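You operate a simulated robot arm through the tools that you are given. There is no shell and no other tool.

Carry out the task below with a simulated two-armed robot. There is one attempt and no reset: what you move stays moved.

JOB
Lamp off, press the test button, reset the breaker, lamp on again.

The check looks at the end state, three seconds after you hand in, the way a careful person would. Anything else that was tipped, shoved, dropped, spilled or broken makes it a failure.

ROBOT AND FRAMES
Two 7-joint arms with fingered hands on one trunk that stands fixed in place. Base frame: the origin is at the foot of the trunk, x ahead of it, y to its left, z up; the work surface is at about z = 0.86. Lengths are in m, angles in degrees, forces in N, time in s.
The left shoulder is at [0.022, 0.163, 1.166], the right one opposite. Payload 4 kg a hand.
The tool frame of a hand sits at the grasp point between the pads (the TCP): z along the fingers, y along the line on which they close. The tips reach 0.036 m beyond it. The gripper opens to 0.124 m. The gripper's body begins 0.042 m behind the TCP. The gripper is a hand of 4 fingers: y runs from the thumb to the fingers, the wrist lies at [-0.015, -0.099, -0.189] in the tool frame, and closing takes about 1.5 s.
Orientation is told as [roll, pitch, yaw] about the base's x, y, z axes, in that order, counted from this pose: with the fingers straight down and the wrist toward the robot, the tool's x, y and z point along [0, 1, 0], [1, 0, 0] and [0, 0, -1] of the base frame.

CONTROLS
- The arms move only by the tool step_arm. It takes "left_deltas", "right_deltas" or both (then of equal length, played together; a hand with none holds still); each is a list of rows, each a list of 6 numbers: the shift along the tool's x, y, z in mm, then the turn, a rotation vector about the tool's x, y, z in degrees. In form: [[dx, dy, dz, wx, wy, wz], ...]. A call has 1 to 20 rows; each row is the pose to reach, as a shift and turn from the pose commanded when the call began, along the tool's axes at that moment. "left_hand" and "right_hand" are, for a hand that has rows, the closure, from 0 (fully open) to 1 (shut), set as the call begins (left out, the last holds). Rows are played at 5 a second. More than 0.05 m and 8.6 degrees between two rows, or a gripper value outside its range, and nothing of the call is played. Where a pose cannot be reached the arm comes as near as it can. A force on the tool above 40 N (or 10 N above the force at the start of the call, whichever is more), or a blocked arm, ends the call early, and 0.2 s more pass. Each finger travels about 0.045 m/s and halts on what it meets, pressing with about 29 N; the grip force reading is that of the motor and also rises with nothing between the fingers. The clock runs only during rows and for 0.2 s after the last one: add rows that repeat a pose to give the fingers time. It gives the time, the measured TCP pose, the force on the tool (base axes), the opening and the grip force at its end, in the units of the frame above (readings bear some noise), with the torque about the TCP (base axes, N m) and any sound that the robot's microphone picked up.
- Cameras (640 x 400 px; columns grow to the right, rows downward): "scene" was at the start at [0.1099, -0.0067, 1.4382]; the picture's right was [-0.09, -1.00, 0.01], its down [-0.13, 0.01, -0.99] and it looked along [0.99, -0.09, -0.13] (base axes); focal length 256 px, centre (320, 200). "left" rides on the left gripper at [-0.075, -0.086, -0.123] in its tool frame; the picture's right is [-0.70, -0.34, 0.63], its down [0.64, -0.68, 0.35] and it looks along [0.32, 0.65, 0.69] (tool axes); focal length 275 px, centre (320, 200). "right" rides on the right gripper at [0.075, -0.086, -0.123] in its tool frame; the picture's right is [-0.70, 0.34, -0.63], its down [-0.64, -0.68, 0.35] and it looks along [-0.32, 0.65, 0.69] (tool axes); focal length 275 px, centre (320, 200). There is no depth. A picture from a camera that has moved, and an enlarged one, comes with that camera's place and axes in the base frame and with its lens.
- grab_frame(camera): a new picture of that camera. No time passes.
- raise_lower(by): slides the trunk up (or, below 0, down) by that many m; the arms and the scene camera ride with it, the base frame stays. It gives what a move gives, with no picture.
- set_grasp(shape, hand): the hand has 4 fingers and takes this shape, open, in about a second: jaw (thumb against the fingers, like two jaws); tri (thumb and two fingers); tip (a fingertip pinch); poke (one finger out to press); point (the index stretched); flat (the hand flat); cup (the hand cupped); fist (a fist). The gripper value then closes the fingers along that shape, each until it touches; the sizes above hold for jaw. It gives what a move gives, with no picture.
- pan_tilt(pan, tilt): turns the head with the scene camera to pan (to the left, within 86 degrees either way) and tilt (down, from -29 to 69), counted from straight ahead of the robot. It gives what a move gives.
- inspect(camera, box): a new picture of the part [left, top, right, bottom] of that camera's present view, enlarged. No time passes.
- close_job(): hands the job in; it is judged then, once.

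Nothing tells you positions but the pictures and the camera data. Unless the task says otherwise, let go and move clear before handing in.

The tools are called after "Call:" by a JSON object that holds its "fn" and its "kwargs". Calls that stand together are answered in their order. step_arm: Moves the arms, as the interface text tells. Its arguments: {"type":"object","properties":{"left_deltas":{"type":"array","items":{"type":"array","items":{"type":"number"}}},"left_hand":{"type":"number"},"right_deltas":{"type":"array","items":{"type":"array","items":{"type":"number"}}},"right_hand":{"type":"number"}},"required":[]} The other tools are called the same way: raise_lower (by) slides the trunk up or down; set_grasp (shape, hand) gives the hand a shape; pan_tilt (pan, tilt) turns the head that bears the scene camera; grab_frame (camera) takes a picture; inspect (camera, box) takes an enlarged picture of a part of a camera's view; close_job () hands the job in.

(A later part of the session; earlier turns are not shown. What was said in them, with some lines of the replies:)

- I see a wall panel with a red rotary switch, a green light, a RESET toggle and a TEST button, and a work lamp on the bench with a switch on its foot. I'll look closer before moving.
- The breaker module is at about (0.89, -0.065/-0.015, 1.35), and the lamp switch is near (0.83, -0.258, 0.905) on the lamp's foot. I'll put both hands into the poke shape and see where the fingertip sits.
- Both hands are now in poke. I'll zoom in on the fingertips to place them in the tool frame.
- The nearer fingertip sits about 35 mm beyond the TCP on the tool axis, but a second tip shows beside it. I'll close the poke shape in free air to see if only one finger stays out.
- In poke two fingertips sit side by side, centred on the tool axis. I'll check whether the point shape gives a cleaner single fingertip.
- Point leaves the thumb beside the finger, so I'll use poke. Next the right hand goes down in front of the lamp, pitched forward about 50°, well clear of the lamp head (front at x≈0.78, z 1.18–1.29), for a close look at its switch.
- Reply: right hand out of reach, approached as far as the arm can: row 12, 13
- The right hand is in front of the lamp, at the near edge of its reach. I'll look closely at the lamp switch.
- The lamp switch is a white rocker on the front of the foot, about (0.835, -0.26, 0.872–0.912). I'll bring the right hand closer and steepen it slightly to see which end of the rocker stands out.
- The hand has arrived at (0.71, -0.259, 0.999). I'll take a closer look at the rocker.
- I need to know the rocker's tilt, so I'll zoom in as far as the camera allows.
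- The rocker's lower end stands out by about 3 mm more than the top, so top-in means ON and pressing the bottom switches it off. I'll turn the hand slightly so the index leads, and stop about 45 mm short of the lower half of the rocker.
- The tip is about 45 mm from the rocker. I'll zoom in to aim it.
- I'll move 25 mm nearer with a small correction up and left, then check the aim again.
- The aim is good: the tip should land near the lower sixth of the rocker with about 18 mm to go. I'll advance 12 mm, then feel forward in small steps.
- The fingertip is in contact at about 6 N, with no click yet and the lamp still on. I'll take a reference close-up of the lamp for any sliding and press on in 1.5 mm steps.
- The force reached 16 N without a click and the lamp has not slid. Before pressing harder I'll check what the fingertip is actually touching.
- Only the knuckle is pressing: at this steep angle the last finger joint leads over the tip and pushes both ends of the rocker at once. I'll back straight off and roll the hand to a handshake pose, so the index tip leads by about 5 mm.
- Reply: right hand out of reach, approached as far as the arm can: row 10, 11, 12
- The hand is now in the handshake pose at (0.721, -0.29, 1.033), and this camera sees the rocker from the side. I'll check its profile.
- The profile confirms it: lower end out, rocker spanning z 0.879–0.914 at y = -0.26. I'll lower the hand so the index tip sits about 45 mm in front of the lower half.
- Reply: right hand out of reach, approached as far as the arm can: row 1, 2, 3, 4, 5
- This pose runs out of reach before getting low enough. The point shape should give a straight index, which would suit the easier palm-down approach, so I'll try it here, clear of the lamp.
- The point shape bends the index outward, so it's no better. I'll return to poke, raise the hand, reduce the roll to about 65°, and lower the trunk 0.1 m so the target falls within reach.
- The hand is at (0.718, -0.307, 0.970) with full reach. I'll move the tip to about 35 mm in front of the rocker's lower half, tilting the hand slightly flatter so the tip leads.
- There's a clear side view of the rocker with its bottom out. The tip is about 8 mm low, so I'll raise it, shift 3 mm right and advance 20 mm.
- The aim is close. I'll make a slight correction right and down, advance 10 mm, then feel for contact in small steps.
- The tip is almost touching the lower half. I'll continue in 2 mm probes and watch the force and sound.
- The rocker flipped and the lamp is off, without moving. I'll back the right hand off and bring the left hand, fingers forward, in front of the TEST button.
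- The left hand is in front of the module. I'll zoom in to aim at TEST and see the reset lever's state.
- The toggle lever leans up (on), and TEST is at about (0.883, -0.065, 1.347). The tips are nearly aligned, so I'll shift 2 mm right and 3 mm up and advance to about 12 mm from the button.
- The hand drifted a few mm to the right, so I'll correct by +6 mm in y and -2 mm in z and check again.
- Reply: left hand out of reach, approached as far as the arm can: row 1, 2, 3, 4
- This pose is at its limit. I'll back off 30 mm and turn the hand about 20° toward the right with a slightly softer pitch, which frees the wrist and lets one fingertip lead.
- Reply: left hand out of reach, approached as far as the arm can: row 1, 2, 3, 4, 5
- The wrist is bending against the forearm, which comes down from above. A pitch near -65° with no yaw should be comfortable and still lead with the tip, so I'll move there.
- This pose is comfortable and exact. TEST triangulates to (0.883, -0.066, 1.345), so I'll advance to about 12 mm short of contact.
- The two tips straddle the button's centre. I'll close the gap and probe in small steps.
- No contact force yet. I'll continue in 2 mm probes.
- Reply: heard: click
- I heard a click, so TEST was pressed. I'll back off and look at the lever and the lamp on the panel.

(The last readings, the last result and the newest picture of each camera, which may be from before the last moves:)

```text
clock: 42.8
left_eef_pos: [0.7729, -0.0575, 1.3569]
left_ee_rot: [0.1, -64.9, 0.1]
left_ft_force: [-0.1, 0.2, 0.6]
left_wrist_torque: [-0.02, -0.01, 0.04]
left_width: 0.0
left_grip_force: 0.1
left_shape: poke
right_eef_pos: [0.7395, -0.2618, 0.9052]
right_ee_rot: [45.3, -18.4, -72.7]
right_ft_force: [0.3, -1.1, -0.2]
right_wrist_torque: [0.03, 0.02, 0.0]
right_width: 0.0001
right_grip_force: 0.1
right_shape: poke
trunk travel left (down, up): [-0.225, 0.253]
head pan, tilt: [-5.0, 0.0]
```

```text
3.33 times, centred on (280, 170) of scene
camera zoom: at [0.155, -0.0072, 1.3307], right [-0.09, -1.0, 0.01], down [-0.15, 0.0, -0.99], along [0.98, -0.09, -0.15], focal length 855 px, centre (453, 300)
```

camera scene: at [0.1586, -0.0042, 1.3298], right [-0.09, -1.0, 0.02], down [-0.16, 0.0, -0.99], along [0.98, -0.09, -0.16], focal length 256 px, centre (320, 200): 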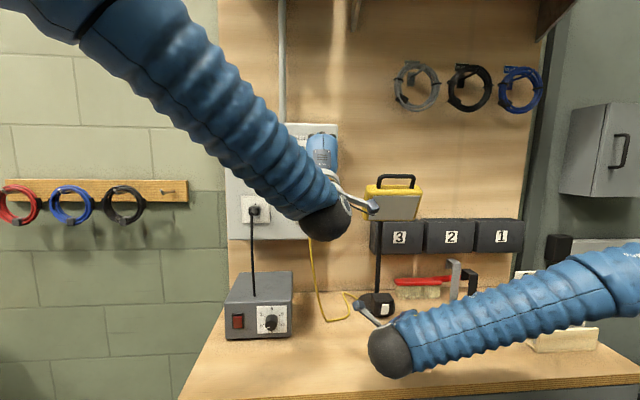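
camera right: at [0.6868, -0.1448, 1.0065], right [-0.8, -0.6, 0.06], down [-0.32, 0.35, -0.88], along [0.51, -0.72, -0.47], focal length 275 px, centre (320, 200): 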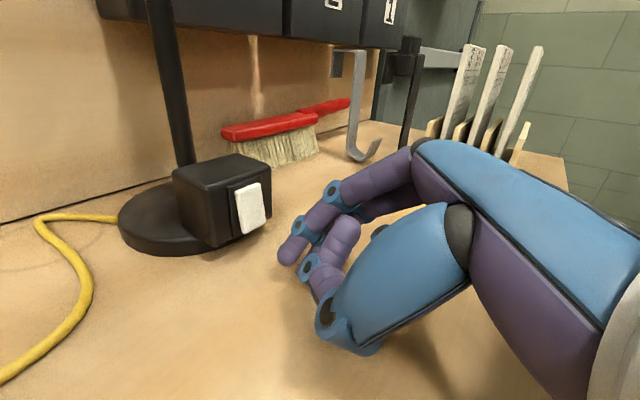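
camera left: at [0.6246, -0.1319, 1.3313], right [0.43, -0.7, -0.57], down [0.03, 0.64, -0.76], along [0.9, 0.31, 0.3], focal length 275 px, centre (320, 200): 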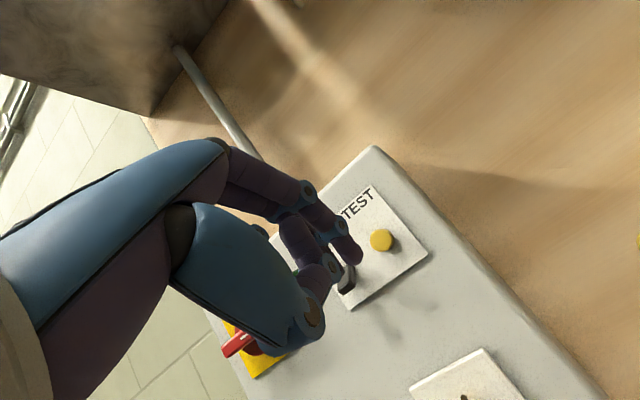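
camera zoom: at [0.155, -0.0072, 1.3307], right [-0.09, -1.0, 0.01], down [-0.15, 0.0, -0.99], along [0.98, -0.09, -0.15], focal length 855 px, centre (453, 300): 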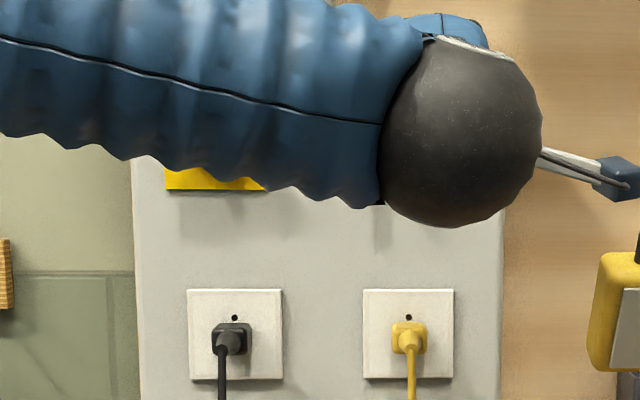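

The lever dropped down and the green light is dark, so the breaker tripped. To lift the lever I'll roll the left hand partly sideways, so the knuckles sit beside rather than in front of it, staying 9 cm away from the panel.

Call:
{"fn": "step_arm", "kwargs": {"left_deltas": [[3, -3.3, 0, 2, 1.25, -7.1], [6.1, -6.7, 0, 4, 2.5, -14.3], [9.2, -10, 0, 5.9, 3.8, -21.4], [12.2, -13.3, 0, 7.9, 5, -28.6], [15.3, -16.7, 0, 9.9, 6.3, -35.7], [18.3, -20, 0, 11.9, 7.5, -42.9], [21.4, -23.3, 0, 13.8, 8.8, -50], [24.4, -26.7, 0, 15.8, 10, -57.2], [27.5, -30, 0, 17.8, 11.3, -64.3], [27.5, -30, 0, 17.8, 11.3, -64.3]]}}

Call:
{"fn": "grab_frame", "kwargs": {"camera": "left"}}

Call:
{"fn": "grab_frame", "kwargs": {"camera": "scene"}}

```text
clock: 45.0
left_eef_pos: [0.7602, -0.0286, 1.3283]
left_ee_rot: [-42.2, -17.4, 71.7]
left_ft_force: [-0.1, -0.1, 0.6]
left_wrist_torque: [0.01, 0.0, 0.0]
left_width: 0.0002
left_grip_force: 0.1
left_shape: poke
right_eef_pos: [0.7397, -0.2613, 0.9066]
right_ee_rot: [45.3, -18.3, -72.7]
right_ft_force: [-0.4, -0.1, -0.2]
right_wrist_torque: [-0.01, 0.03, -0.01]
right_width: 0.0
right_grip_force: 0.1
right_shape: poke
trunk travel left (down, up): [-0.225, 0.253]
head pan, tilt: [-5.0, 0.0]
```

```text
taken
camera left: at [0.6956, -0.1374, 1.4388], right [0.79, -0.6, -0.1], down [-0.37, -0.35, -0.86], along [0.48, 0.72, -0.5], focal length 275 px, centre (320, 200)
```

left: 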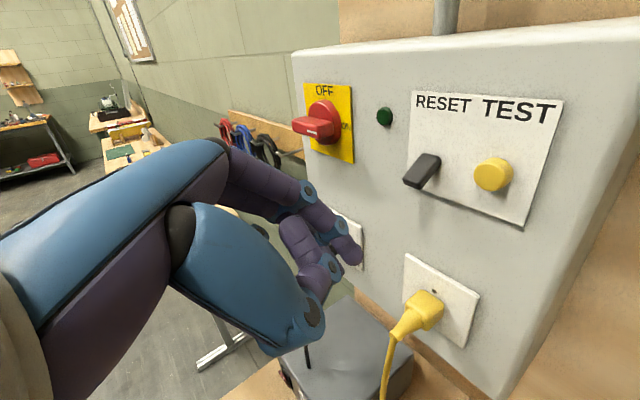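

```text
taken
camera scene: at [0.1546, -0.0066, 1.3308], right [-0.09, -1.0, 0.01], down [-0.15, 0.0, -0.99], along [0.98, -0.09, -0.15], focal length 256 px, centre (320, 200)
```

scene: 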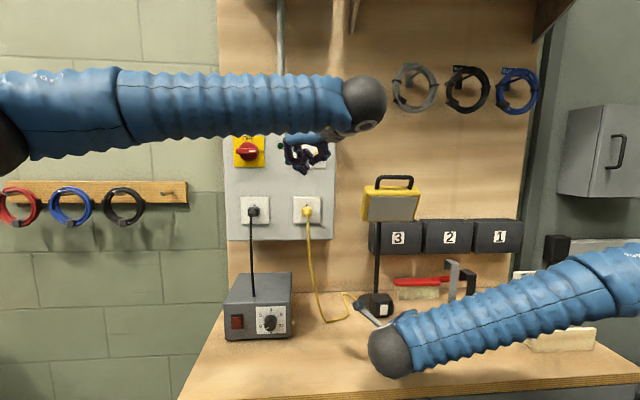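

The pose was reached, and the view shows the lever tilted down and the light off. I'll zoom in to place the lever.

Call:
{"fn": "inspect", "kwargs": {"camera": "left", "box": [330, 110, 530, 270]}}

Call:
{"fn": "inspect", "kwargs": {"camera": "scene", "box": [270, 120, 350, 180]}}

```text
2.50 times, centred on (430, 190) of left
camera zoom: at [0.6956, -0.1374, 1.4388], right [0.79, -0.6, -0.1], down [-0.37, -0.35, -0.86], along [0.48, 0.72, -0.5], focal length 688 px, centre (45, 225)
```

zoom: 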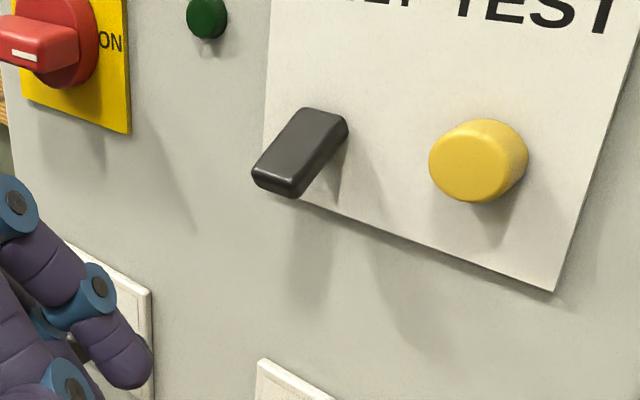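

```text
6.67 times, centred on (310, 150) of scene
camera zoom: at [0.1546, -0.0066, 1.3308], right [-0.09, -1.0, 0.01], down [-0.15, 0.0, -0.99], along [0.98, -0.09, -0.15], focal length 1710 px, centre (387, 533)
```

zoom: 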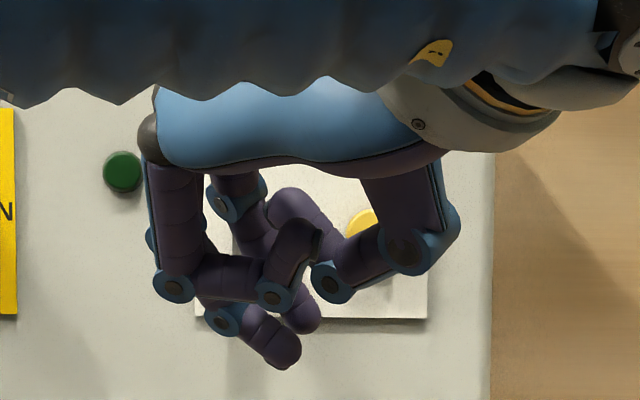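

The lever end is near (0.87, -0.016, 1.332), with its pivot at about z = 1.345. I'll move the hand in low first, keeping the knuckle below the lever.

Call:
{"fn": "step_arm", "kwargs": {"left_deltas": [[-8.8, 5.2, 21.6, 0, 0, 0], [-17.6, 10.4, 43.3, 0, 0, 0], [-17.6, 10.4, 43.3, 0, 0, 0]]}}

Call:
{"fn": "inspect", "kwargs": {"camera": "left", "box": [280, 110, 480, 290]}}

```text
clock: 45.8
left_eef_pos: [0.8063, -0.026, 1.3126]
left_ee_rot: [-42.2, -17.3, 71.7]
left_ft_force: [-0.7, 0.2, -0.3]
left_wrist_torque: [-0.01, -0.02, -0.02]
left_width: 0.0003
left_grip_force: 0.1
left_shape: poke
right_eef_pos: [0.739, -0.2618, 0.9055]
right_ee_rot: [45.3, -18.3, -72.7]
right_ft_force: [-0.6, -0.5, 0.0]
right_wrist_torque: [0.02, 0.0, 0.01]
right_width: 0.0001
right_grip_force: 0.1
right_shape: poke
trunk travel left (down, up): [-0.225, 0.253]
head pan, tilt: [-5.0, 0.0]
```

```text
2.22 times, centred on (380, 200) of left
camera zoom: at [0.7402, -0.1348, 1.4238], right [0.79, -0.6, -0.1], down [-0.37, -0.35, -0.86], along [0.48, 0.72, -0.5], focal length 612 px, centre (187, 200)
```

zoom: 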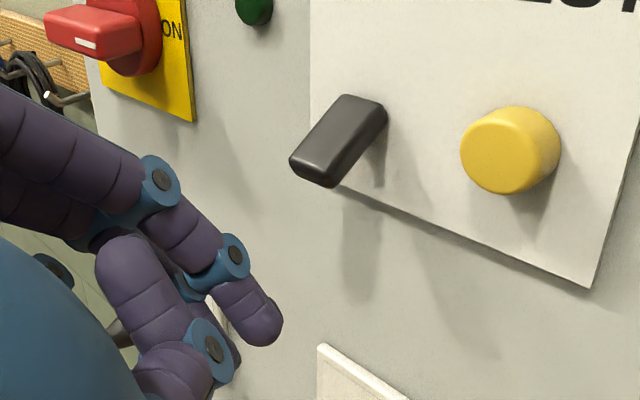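

The tip is well below the lever. I'll slide in another 30 mm, dropping 4 mm for margin, and check.

Call:
{"fn": "step_arm", "kwargs": {"left_deltas": [[-8.3, 3.9, 12, 0, 0, 0], [-16.7, 7.8, 24, 0, 0, 0], [-16.7, 7.8, 24, 0, 0, 0]]}}

Call:
{"fn": "inspect", "kwargs": {"camera": "left", "box": [280, 110, 480, 290]}}

```text
clock: 46.6
left_eef_pos: [0.8356, -0.0269, 1.3091]
left_ee_rot: [-42.2, -17.3, 71.7]
left_ft_force: [0.8, 0.4, 0.4]
left_wrist_torque: [0.01, -0.01, 0.0]
left_width: 0.0001
left_grip_force: 0.2
left_shape: poke
right_eef_pos: [0.7396, -0.2619, 0.9065]
right_ee_rot: [45.4, -18.4, -72.7]
right_ft_force: [-0.8, 0.0, 0.0]
right_wrist_torque: [-0.01, -0.02, 0.0]
right_width: 0.0001
right_grip_force: 0.0
right_shape: poke
trunk travel left (down, up): [-0.225, 0.253]
head pan, tilt: [-5.0, 0.0]
```

```text
2.22 times, centred on (380, 200) of left
camera zoom: at [0.7706, -0.1351, 1.4193], right [0.79, -0.6, -0.1], down [-0.37, -0.35, -0.86], along [0.48, 0.72, -0.5], focal length 612 px, centre (187, 200)
```

zoom: 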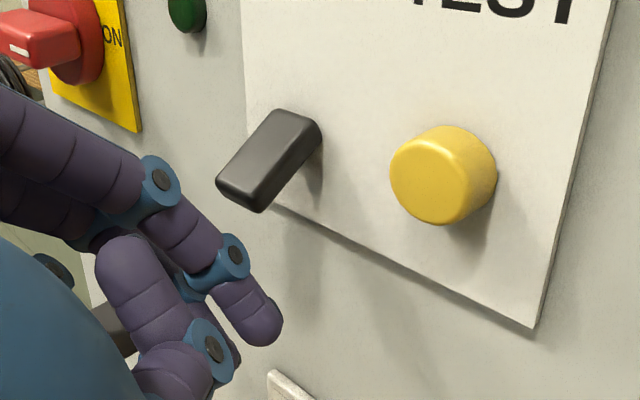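

Clear so far. I'll go in another 20 mm under the lever and then check before lifting.

Call:
{"fn": "step_arm", "kwargs": {"left_deltas": [[-6.4, 3, 7.1, 0, 0, 0], [-12.8, 6, 14.1, 0, 0, 0], [-12.8, 6, 14.1, 0, 0, 0]]}}

Call:
{"fn": "inspect", "kwargs": {"camera": "left", "box": [280, 110, 480, 290]}}

```text
clock: 47.4
left_eef_pos: [0.8527, -0.0253, 1.3092]
left_ee_rot: [-42.3, -17.3, 71.7]
left_ft_force: [-28.4, 7.1, -11.2]
left_wrist_torque: [-0.34, -0.53, 0.49]
left_width: 0.0
left_grip_force: 0.0
left_shape: poke
right_eef_pos: [0.7374, -0.2616, 0.906]
right_ee_rot: [45.4, -18.4, -72.6]
right_ft_force: [0.2, 0.4, 0.6]
right_wrist_torque: [0.01, 0.02, 0.02]
right_width: 0.0002
right_grip_force: 0.1
right_shape: poke
trunk travel left (down, up): [-0.225, 0.253]
head pan, tilt: [-5.0, 0.0]
```

```text
2.22 times, centred on (380, 200) of left
camera zoom: at [0.7878, -0.1341, 1.4197], right [0.79, -0.6, -0.1], down [-0.37, -0.35, -0.86], along [0.48, 0.72, -0.5], focal length 612 px, centre (187, 200)
```

zoom: 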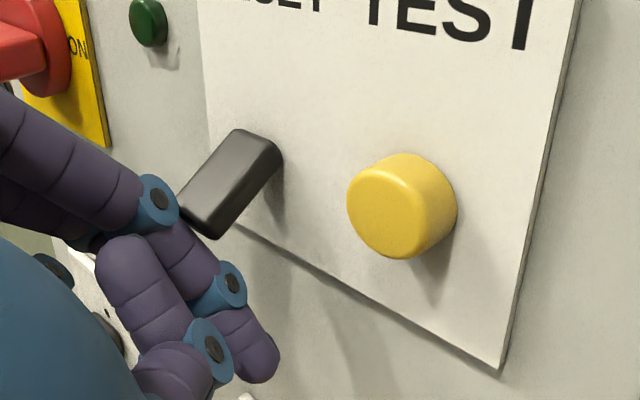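

The middle of the finger bumped the lever's end (contact at about z = 1.336). I'll back off 18 mm and shift the hand 14 mm left, so only the fingertip goes under the lever.

Call:
{"fn": "step_arm", "kwargs": {"left_deltas": [[11.5, -5.4, -12.7, 0, 0, 0], [11.5, -5.4, -12.7, 0, 0, 0], [17.4, 7.3, -12.7, 0, 0, 0], [17.4, 7.3, -12.7, 0, 0, 0]]}}

Call:
{"fn": "inspect", "kwargs": {"camera": "left", "box": [280, 110, 480, 290]}}

```text
clock: 48.4
left_eef_pos: [0.8374, -0.0129, 1.3068]
left_ee_rot: [-42.2, -17.4, 71.6]
left_ft_force: [0.0, 0.2, 0.4]
left_wrist_torque: [0.01, 0.03, 0.05]
left_width: 0.0
left_grip_force: 0.1
left_shape: poke
right_eef_pos: [0.7393, -0.2622, 0.9057]
right_ee_rot: [45.2, -18.2, -72.7]
right_ft_force: [-0.7, -0.1, 0.1]
right_wrist_torque: [0.0, 0.0, -0.01]
right_width: 0.0002
right_grip_force: 0.1
right_shape: poke
trunk travel left (down, up): [-0.225, 0.253]
head pan, tilt: [-5.0, 0.0]
```

```text
2.22 times, centred on (380, 200) of left
camera zoom: at [0.7723, -0.122, 1.4179], right [0.79, -0.6, -0.1], down [-0.37, -0.35, -0.86], along [0.48, 0.72, -0.5], focal length 612 px, centre (187, 200)
```

zoom: 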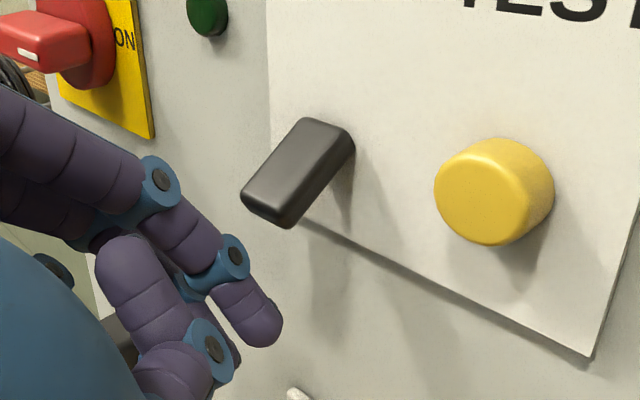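

The fingertip is now under the lever with the knuckle beside it. I'll insert 18 mm again.

Call:
{"fn": "step_arm", "kwargs": {"left_deltas": [[-5.8, 2.7, 6.4, 0, 0, 0], [-11.5, 5.4, 12.7, 0, 0, 0], [-11.5, 5.4, 12.7, 0, 0, 0]]}}

Call:
{"fn": "inspect", "kwargs": {"camera": "left", "box": [280, 110, 480, 290]}}

```text
clock: 49.2
left_eef_pos: [0.8568, -0.0114, 1.3078]
left_ee_rot: [-42.2, -17.3, 71.7]
left_ft_force: [-0.1, 0.6, -0.1]
left_wrist_torque: [-0.01, 0.02, 0.01]
left_width: 0.0
left_grip_force: 0.1
left_shape: poke
right_eef_pos: [0.7378, -0.2626, 0.9067]
right_ee_rot: [45.3, -18.3, -72.8]
right_ft_force: [0.3, 0.3, 0.5]
right_wrist_torque: [-0.02, -0.02, 0.02]
right_width: 0.0
right_grip_force: 0.0
right_shape: poke
trunk travel left (down, up): [-0.225, 0.253]
head pan, tilt: [-5.0, 0.0]
```

```text
2.22 times, centred on (380, 200) of left
camera zoom: at [0.7909, -0.1215, 1.4183], right [0.79, -0.6, -0.1], down [-0.37, -0.35, -0.86], along [0.48, 0.72, -0.5], focal length 612 px, centre (187, 200)
```

zoom: 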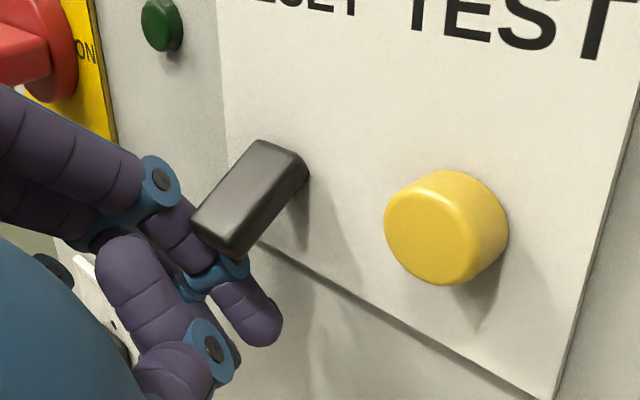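

No contact, and the finger is beneath the lever. I'll lift straight up in steps while watching the force.

Call:
{"fn": "step_arm", "kwargs": {"left_deltas": [[-3.2, 1.5, -3.5, 0, 0, 0], [-6.4, 3, -7.1, 0, 0, 0], [-6.4, 3, -7.1, 0, 0, 0]]}}

Call:
{"fn": "step_arm", "kwargs": {"left_deltas": [[-1.6, 0.75, -1.8, 0, 0, 0], [-3.2, 1.5, -3.5, 0, 0, 0], [-3.2, 1.5, -3.5, 0, 0, 0]]}}

Call:
{"fn": "inspect", "kwargs": {"camera": "left", "box": [280, 110, 480, 290]}}

```text
clock: 50.0
left_eef_pos: [0.8567, -0.0127, 1.3178]
left_ee_rot: [-42.1, -17.3, 71.7]
left_ft_force: [-3.0, 4.2, -3.4]
left_wrist_torque: [-0.05, 0.06, 0.06]
left_width: 0.0
left_grip_force: 0.0
left_shape: poke
right_eef_pos: [0.7391, -0.2608, 0.9054]
right_ee_rot: [45.2, -18.2, -72.8]
right_ft_force: [0.5, 0.3, -0.8]
right_wrist_torque: [0.03, -0.02, 0.02]
right_width: 0.0
right_grip_force: 0.1
right_shape: poke
trunk travel left (down, up): [-0.225, 0.253]
head pan, tilt: [-5.0, 0.0]
```

```text
clock: 50.8
left_eef_pos: [0.8551, -0.0128, 1.3226]
left_ee_rot: [-42.1, -17.3, 71.7]
left_ft_force: [-2.2, 4.6, -2.8]
left_wrist_torque: [-0.1, 0.0, 0.1]
left_width: 0.0001
left_grip_force: 0.2
left_shape: poke
right_eef_pos: [0.7394, -0.2625, 0.9055]
right_ee_rot: [45.3, -18.2, -72.6]
right_ft_force: [0.1, 0.1, 0.5]
right_wrist_torque: [0.03, -0.02, 0.02]
right_width: 0.0
right_grip_force: 0.0
right_shape: poke
trunk travel left (down, up): [-0.225, 0.253]
head pan, tilt: [-5.0, 0.0]
```

```text
2.22 times, centred on (380, 200) of left
camera zoom: at [0.7897, -0.1218, 1.4337], right [0.79, -0.6, -0.1], down [-0.37, -0.35, -0.86], along [0.48, 0.72, -0.5], focal length 612 px, centre (187, 200)
```

zoom: 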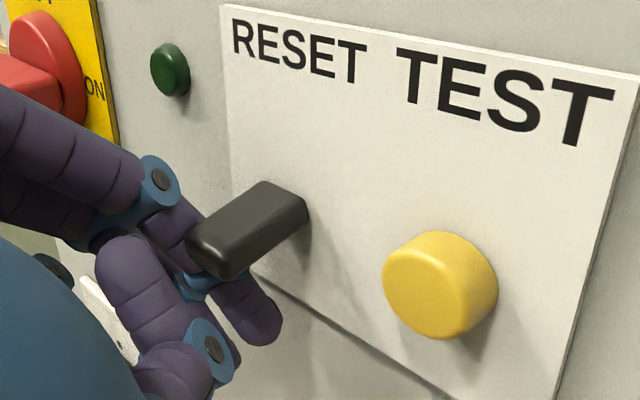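

The lever is rising with only a few newtons. I'll keep lifting.

Call:
{"fn": "step_arm", "kwargs": {"left_deltas": [[-1.6, 0.75, -1.8, 0, 0, 0], [-3.2, 1.5, -3.5, 0, 0, 0], [-4.8, 2.25, -5.3, 0, 0, 0], [-4.8, 2.25, -5.3, 0, 0, 0]]}}

Call:
{"fn": "step_arm", "kwargs": {"left_deltas": [[-1.6, 0.75, -1.8, 0, 0, 0], [-3.2, 1.5, -3.5, 0, 0, 0], [-4.8, 2.25, -5.3, 0, 0, 0], [-4.8, 2.25, -5.3, 0, 0, 0]]}}

Call:
{"fn": "inspect", "kwargs": {"camera": "left", "box": [280, 110, 480, 290]}}

```text
clock: 51.8
left_eef_pos: [0.8554, -0.0134, 1.3314]
left_ee_rot: [-42.2, -17.3, 71.7]
left_ft_force: [-0.5, 0.5, -0.4]
left_wrist_torque: [0.0, 0.03, 0.0]
left_width: 0.0001
left_grip_force: 0.0
left_shape: poke
right_eef_pos: [0.7387, -0.2625, 0.9059]
right_ee_rot: [45.4, -18.2, -72.6]
right_ft_force: [-0.5, -0.4, 0.0]
right_wrist_torque: [0.02, -0.03, 0.04]
right_width: 0.0001
right_grip_force: 0.0
right_shape: poke
trunk travel left (down, up): [-0.225, 0.253]
head pan, tilt: [-5.0, 0.0]
```

```text
clock: 52.8
left_eef_pos: [0.8559, -0.0123, 1.3382]
left_ee_rot: [-42.1, -17.3, 71.7]
left_ft_force: [-0.6, 0.8, -1.2]
left_wrist_torque: [-0.01, 0.05, 0.02]
left_width: 0.0001
left_grip_force: 0.0
left_shape: poke
right_eef_pos: [0.7387, -0.2626, 0.9056]
right_ee_rot: [45.3, -18.3, -72.6]
right_ft_force: [-0.6, 0.2, 0.1]
right_wrist_torque: [0.02, -0.01, 0.0]
right_width: 0.0001
right_grip_force: 0.1
right_shape: poke
trunk travel left (down, up): [-0.225, 0.253]
head pan, tilt: [-5.0, 0.0]
```

```text
2.22 times, centred on (380, 200) of left
camera zoom: at [0.7912, -0.1216, 1.4482], right [0.79, -0.6, -0.1], down [-0.37, -0.35, -0.86], along [0.48, 0.72, -0.5], focal length 612 px, centre (187, 200)
```

zoom: 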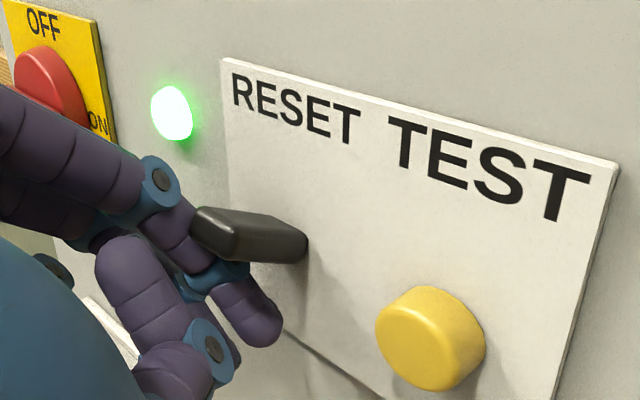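

The green light is on and the lever is up, so the breaker is reset. I'll dip slightly and back the left hand straight out.

Call:
{"fn": "step_arm", "kwargs": {"left_deltas": [[2.6, -1.2, 2.8, 0, 0, 0], [21.8, -10.2, -18.4, 0, 0, 0], [41, -19.1, -39.6, 0, 0, 0], [60.3, -28.1, -60.8, 0, 0, 0], [70, -2, -60.8, 0, 0, 0], [79, 24, -60.8, 0, 0, 0], [79, 24, -60.8, 0, 0, 0]]}}

Call:
{"fn": "inspect", "kwargs": {"camera": "left", "box": [330, 60, 610, 320]}}

Call:
{"fn": "inspect", "kwargs": {"camera": "right", "box": [160, 170, 340, 330]}}

Call:
{"fn": "grab_frame", "kwargs": {"camera": "scene"}}

```text
clock: 54.4
left_eef_pos: [0.7688, 0.0432, 1.3362]
left_ee_rot: [-42.2, -17.4, 71.7]
left_ft_force: [-0.8, -0.3, -0.5]
left_wrist_torque: [0.03, 0.01, -0.02]
left_width: 0.0
left_grip_force: 0.0
left_shape: poke
right_eef_pos: [0.7389, -0.2624, 0.906]
right_ee_rot: [45.3, -18.3, -72.7]
right_ft_force: [0.0, 0.9, 0.3]
right_wrist_torque: [-0.02, 0.02, 0.01]
right_width: 0.0001
right_grip_force: 0.2
right_shape: poke
trunk travel left (down, up): [-0.225, 0.253]
head pan, tilt: [-5.0, 0.0]
```

```text
1.54 times, centred on (470, 190) of left
camera zoom: at [0.7044, -0.0672, 1.4467], right [0.79, -0.6, -0.1], down [-0.37, -0.35, -0.86], along [0.48, 0.72, -0.5], focal length 424 px, centre (89, 215)
```

zoom: 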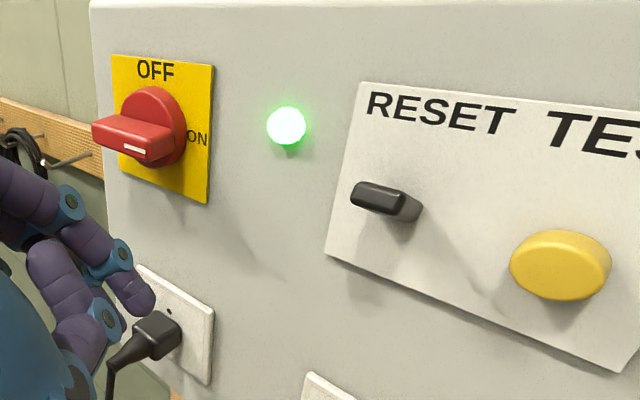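

```text
2.50 times, centred on (250, 250) of right
camera zoom: at [0.6694, -0.1521, 1.0125], right [-0.8, -0.6, 0.06], down [-0.33, 0.35, -0.88], along [0.51, -0.72, -0.47], focal length 688 px, centre (495, 75)
```

zoom: 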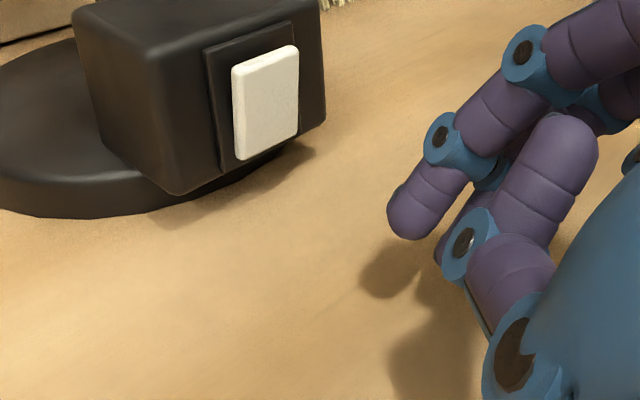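

```text
taken
camera scene: at [0.155, -0.0072, 1.3307], right [-0.09, -1.0, 0.01], down [-0.15, 0.0, -0.99], along [0.98, -0.09, -0.15], focal length 256 px, centre (320, 200)
```

scene: 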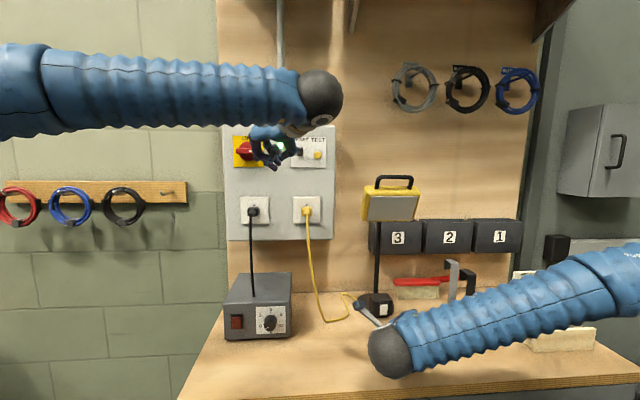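

The breaker is up with the green light lit, and the main switch still reads ON. Now the right hand presses the rocker's top end, so I'll raise it 18 mm and approach.

Call:
{"fn": "step_arm", "kwargs": {"left_deltas": [[0, 0, 0, 0, 0, 0], [19, -9, -21, 0, 0, 0], [32, -15, -35, 0, 0, 0], [32, -15, -35, 0, 0, 0], [32, -15, -35, 0, 0, 0]], "right_deltas": [[12.2, 5.6, -12, 0, 0, 0], [20, 9.2, -2, 0, 0, 0], [28, 13, 8, 0, 0, 0], [36.4, 16.8, 17.8, 0, 0, 0], [36.4, 16.8, 17.8, 0, 0, 0]]}}

Call:
{"fn": "inspect", "kwargs": {"camera": "right", "box": [200, 170, 340, 280]}}

```text
clock: 55.6
left_eef_pos: [0.7192, 0.0425, 1.338]
left_ee_rot: [-42.2, -17.3, 71.7]
left_ft_force: [-0.6, 0.3, -0.1]
left_wrist_torque: [-0.01, 0.02, 0.01]
left_width: 0.0001
left_grip_force: 0.0
left_shape: poke
right_eef_pos: [0.7792, -0.261, 0.9242]
right_ee_rot: [45.3, -18.3, -72.7]
right_ft_force: [0.0, 0.8, 0.0]
right_wrist_torque: [-0.02, 0.01, -0.01]
right_width: 0.0
right_grip_force: 0.0
right_shape: poke
trunk travel left (down, up): [-0.225, 0.253]
head pan, tilt: [-5.0, 0.0]
```

```text
3.64 times, centred on (270, 225) of right
camera zoom: at [0.7094, -0.1502, 1.0313], right [-0.8, -0.6, 0.06], down [-0.33, 0.35, -0.88], along [0.51, -0.72, -0.47], focal length 1001 px, centre (502, 109)
```

zoom: 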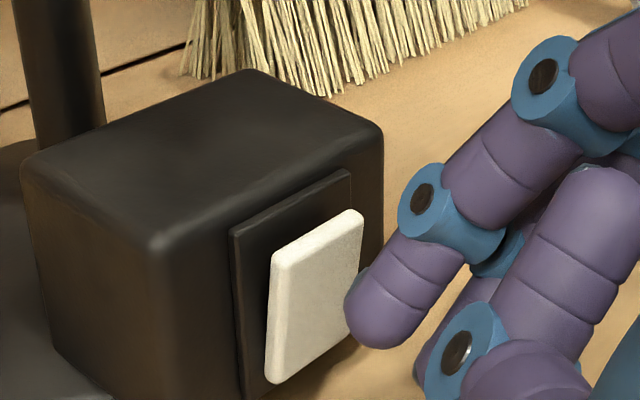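

The tip would land about a third of the way down from the top, so I'll raise it 5 mm more and close in.

Call:
{"fn": "step_arm", "kwargs": {"right_deltas": [[3.4, 1.6, -3.3, 0, 0, 0], [8.2, 3.8, 2.6, 0, 0, 0], [8.2, 3.8, 2.6, 0, 0, 0]]}}

Call:
{"fn": "step_arm", "kwargs": {"right_deltas": [[0.6, 0.28, 0.75, 0, 0, 0], [1.2, 0.56, 1.5, 0, 0, 0], [1.2, 0.56, 1.5, 0, 0, 0]]}}

Call:
{"fn": "step_arm", "kwargs": {"right_deltas": [[0.6, 0.28, 0.75, 0, 0, 0], [1.2, 0.56, 1.5, 0, 0, 0], [1.2, 0.56, 1.5, 0, 0, 0]]}}

Call:
{"fn": "inspect", "kwargs": {"camera": "right", "box": [200, 170, 340, 280]}}

Call:
{"fn": "grab_frame", "kwargs": {"camera": "scene"}}

```text
clock: 56.4
left_eef_pos: [0.7177, 0.0427, 1.3373]
left_ee_rot: [-42.2, -17.3, 71.7]
left_ft_force: [-0.3, 0.7, 0.1]
left_wrist_torque: [0.03, 0.01, 0.01]
left_width: 0.0
left_grip_force: 0.1
left_shape: poke
right_eef_pos: [0.7863, -0.2611, 0.9295]
right_ee_rot: [45.4, -18.3, -72.7]
right_ft_force: [0.7, 0.3, 1.0]
right_wrist_torque: [0.01, -0.01, 0.04]
right_width: 0.0
right_grip_force: 0.1
right_shape: poke
trunk travel left (down, up): [-0.225, 0.253]
head pan, tilt: [-5.0, 0.0]
```

```text
clock: 57.2
left_eef_pos: [0.7193, 0.042, 1.3369]
left_ee_rot: [-42.2, -17.3, 71.6]
left_ft_force: [0.1, -0.1, 1.1]
left_wrist_torque: [0.01, 0.0, 0.0]
left_width: 0.0
left_grip_force: 0.1
left_shape: poke
right_eef_pos: [0.7892, -0.2616, 0.9298]
right_ee_rot: [45.3, -18.3, -72.8]
right_ft_force: [-0.4, -0.4, 0.3]
right_wrist_torque: [0.02, 0.05, 0.01]
right_width: 0.0003
right_grip_force: 0.0
right_shape: poke
trunk travel left (down, up): [-0.225, 0.253]
head pan, tilt: [-5.0, 0.0]
```

```text
clock: 58.0
left_eef_pos: [0.7201, 0.041, 1.338]
left_ee_rot: [-42.2, -17.3, 71.6]
left_ft_force: [-0.2, 0.3, -0.1]
left_wrist_torque: [0.02, 0.0, 0.0]
left_width: 0.0
left_grip_force: 0.0
left_shape: poke
right_eef_pos: [0.7922, -0.261, 0.9291]
right_ee_rot: [45.3, -18.3, -72.7]
right_ft_force: [0.1, -1.0, 0.0]
right_wrist_torque: [0.01, -0.01, -0.01]
right_width: 0.0
right_grip_force: 0.1
right_shape: poke
trunk travel left (down, up): [-0.225, 0.253]
head pan, tilt: [-5.0, 0.0]
```

```text
3.64 times, centred on (270, 225) of right
camera zoom: at [0.7212, -0.1504, 1.0362], right [-0.8, -0.6, 0.06], down [-0.33, 0.35, -0.88], along [0.51, -0.72, -0.47], focal length 1001 px, centre (502, 109)
```

zoom: 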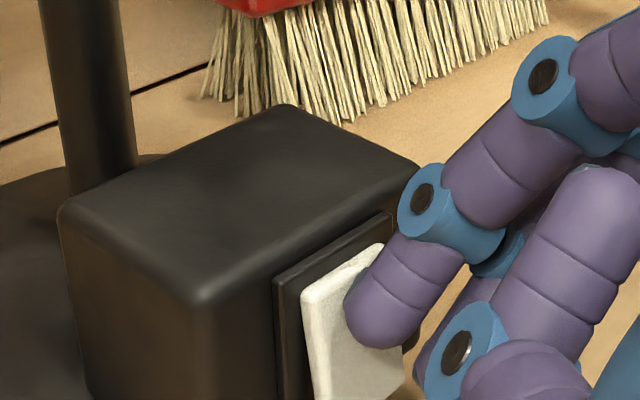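

```text
taken
camera scene: at [0.1548, -0.0065, 1.3307], right [-0.09, -1.0, 0.01], down [-0.15, 0.0, -0.99], along [0.98, -0.09, -0.15], focal length 256 px, centre (320, 200)
```

scene: 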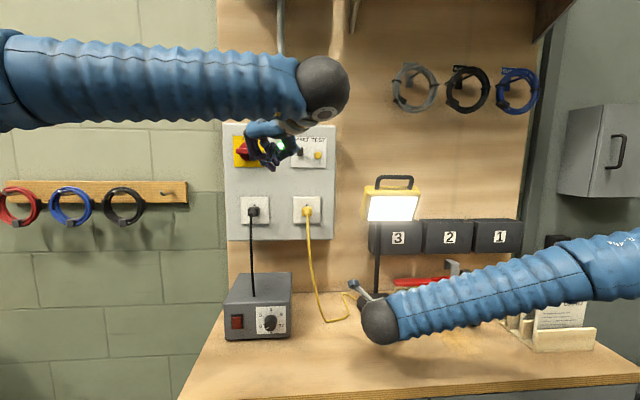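

The lamp is on again. I'll back the right hand straight off, then verify everything.

Call:
{"fn": "step_arm", "kwargs": {"right_deltas": [[-12.1, -5.6, -14.9, 0, 0, 0], [-24.2, -11.2, -29.8, 0, 0, 0], [-36.4, -16.9, -44.6, 0, 0, 0], [-30, -14, -75, 0, 0, 0], [-23, -11, -105, 0, 0, 0], [-23, -11, -105, 0, 0, 0]]}}

Call:
{"fn": "grab_frame", "kwargs": {"camera": "scene"}}

Call:
{"fn": "grab_frame", "kwargs": {"camera": "right"}}

Call:
{"fn": "grab_frame", "kwargs": {"camera": "left"}}

Call:
{"fn": "inspect", "kwargs": {"camera": "scene", "box": [340, 165, 540, 345]}}

```text
clock: 59.4
left_eef_pos: [0.7199, 0.0424, 1.3375]
left_ee_rot: [-42.1, -17.3, 71.7]
left_ft_force: [-0.6, 0.1, 0.9]
left_wrist_torque: [0.02, 0.0, 0.0]
left_width: 0.0
left_grip_force: 0.1
left_shape: poke
right_eef_pos: [0.6955, -0.2592, 0.9792]
right_ee_rot: [45.2, -18.3, -72.7]
right_ft_force: [-0.9, 0.3, 0.3]
right_wrist_torque: [0.01, 0.05, -0.02]
right_width: 0.0001
right_grip_force: 0.1
right_shape: poke
trunk travel left (down, up): [-0.225, 0.253]
head pan, tilt: [-5.0, 0.0]
```

```text
taken
camera scene: at [0.1554, -0.0067, 1.3305], right [-0.09, -1.0, 0.01], down [-0.15, 0.0, -0.99], along [0.98, -0.09, -0.15], focal length 256 px, centre (320, 200)
```

scene: 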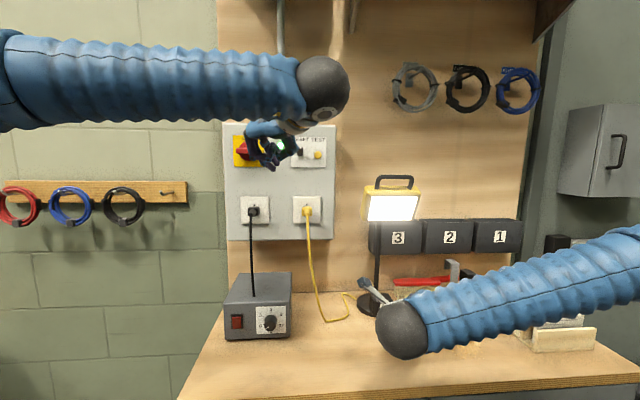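

```text
taken
camera right: at [0.6253, -0.1492, 1.0871], right [-0.8, -0.6, 0.06], down [-0.33, 0.35, -0.88], along [0.51, -0.72, -0.47], focal length 275 px, centre (320, 200)
```

right: 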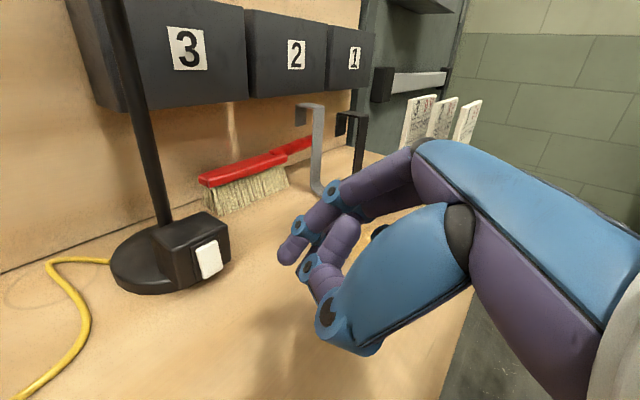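

```text
taken
camera left: at [0.6545, -0.0672, 1.4473], right [0.79, -0.6, -0.1], down [-0.37, -0.35, -0.86], along [0.48, 0.72, -0.5], focal length 275 px, centre (320, 200)
```

left: 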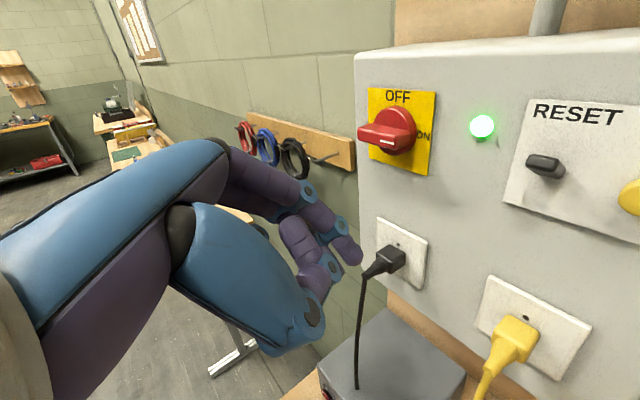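

```text
2.22 times, centred on (440, 255) of scene
camera zoom: at [0.1554, -0.0067, 1.3305], right [-0.09, -1.0, 0.01], down [-0.15, 0.0, -0.99], along [0.98, -0.09, -0.15], focal length 570 px, centre (53, 78)
```

zoom: 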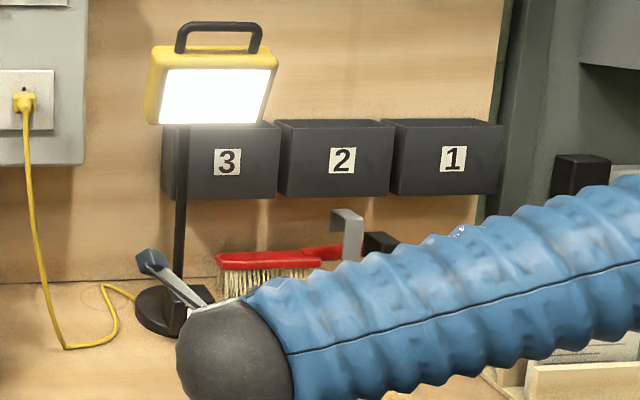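

The breaker lever is up with the green light lit, the main switch is still on, and the lamp is on and standing where it was. Both hands are clear and nothing else has moved, so I'm handing in.

Call:
{"fn": "close_job", "kwargs": {}}

```text
The job is handed in.
```

The full sequence is done and handed in: lamp off, TEST pressed, breaker reset, lamp on again. The result of the check hasn't come back.

- **Lamp:** It is lit again and standing where it was. It took two tries to switch off, because the first press only put a knuckle on the switch. The lamp did not move either time.
- **TEST and breaker:** Pressing TEST gave a click, the lever dropped and the green light went out. I lifted the lever back up and the green light came on again.
- **Bump on the lever:** While getting a finger under the lever I knocked its end once, at about 28 N. The lever moved and reset normally afterwards.
- **Everything else:** The main switch still reads ON, and in the last pictures nothing else was shoved, tipped or dropped. I left the trunk 0.1 m lower than at the start, with both hands clear of the lamp and panel.
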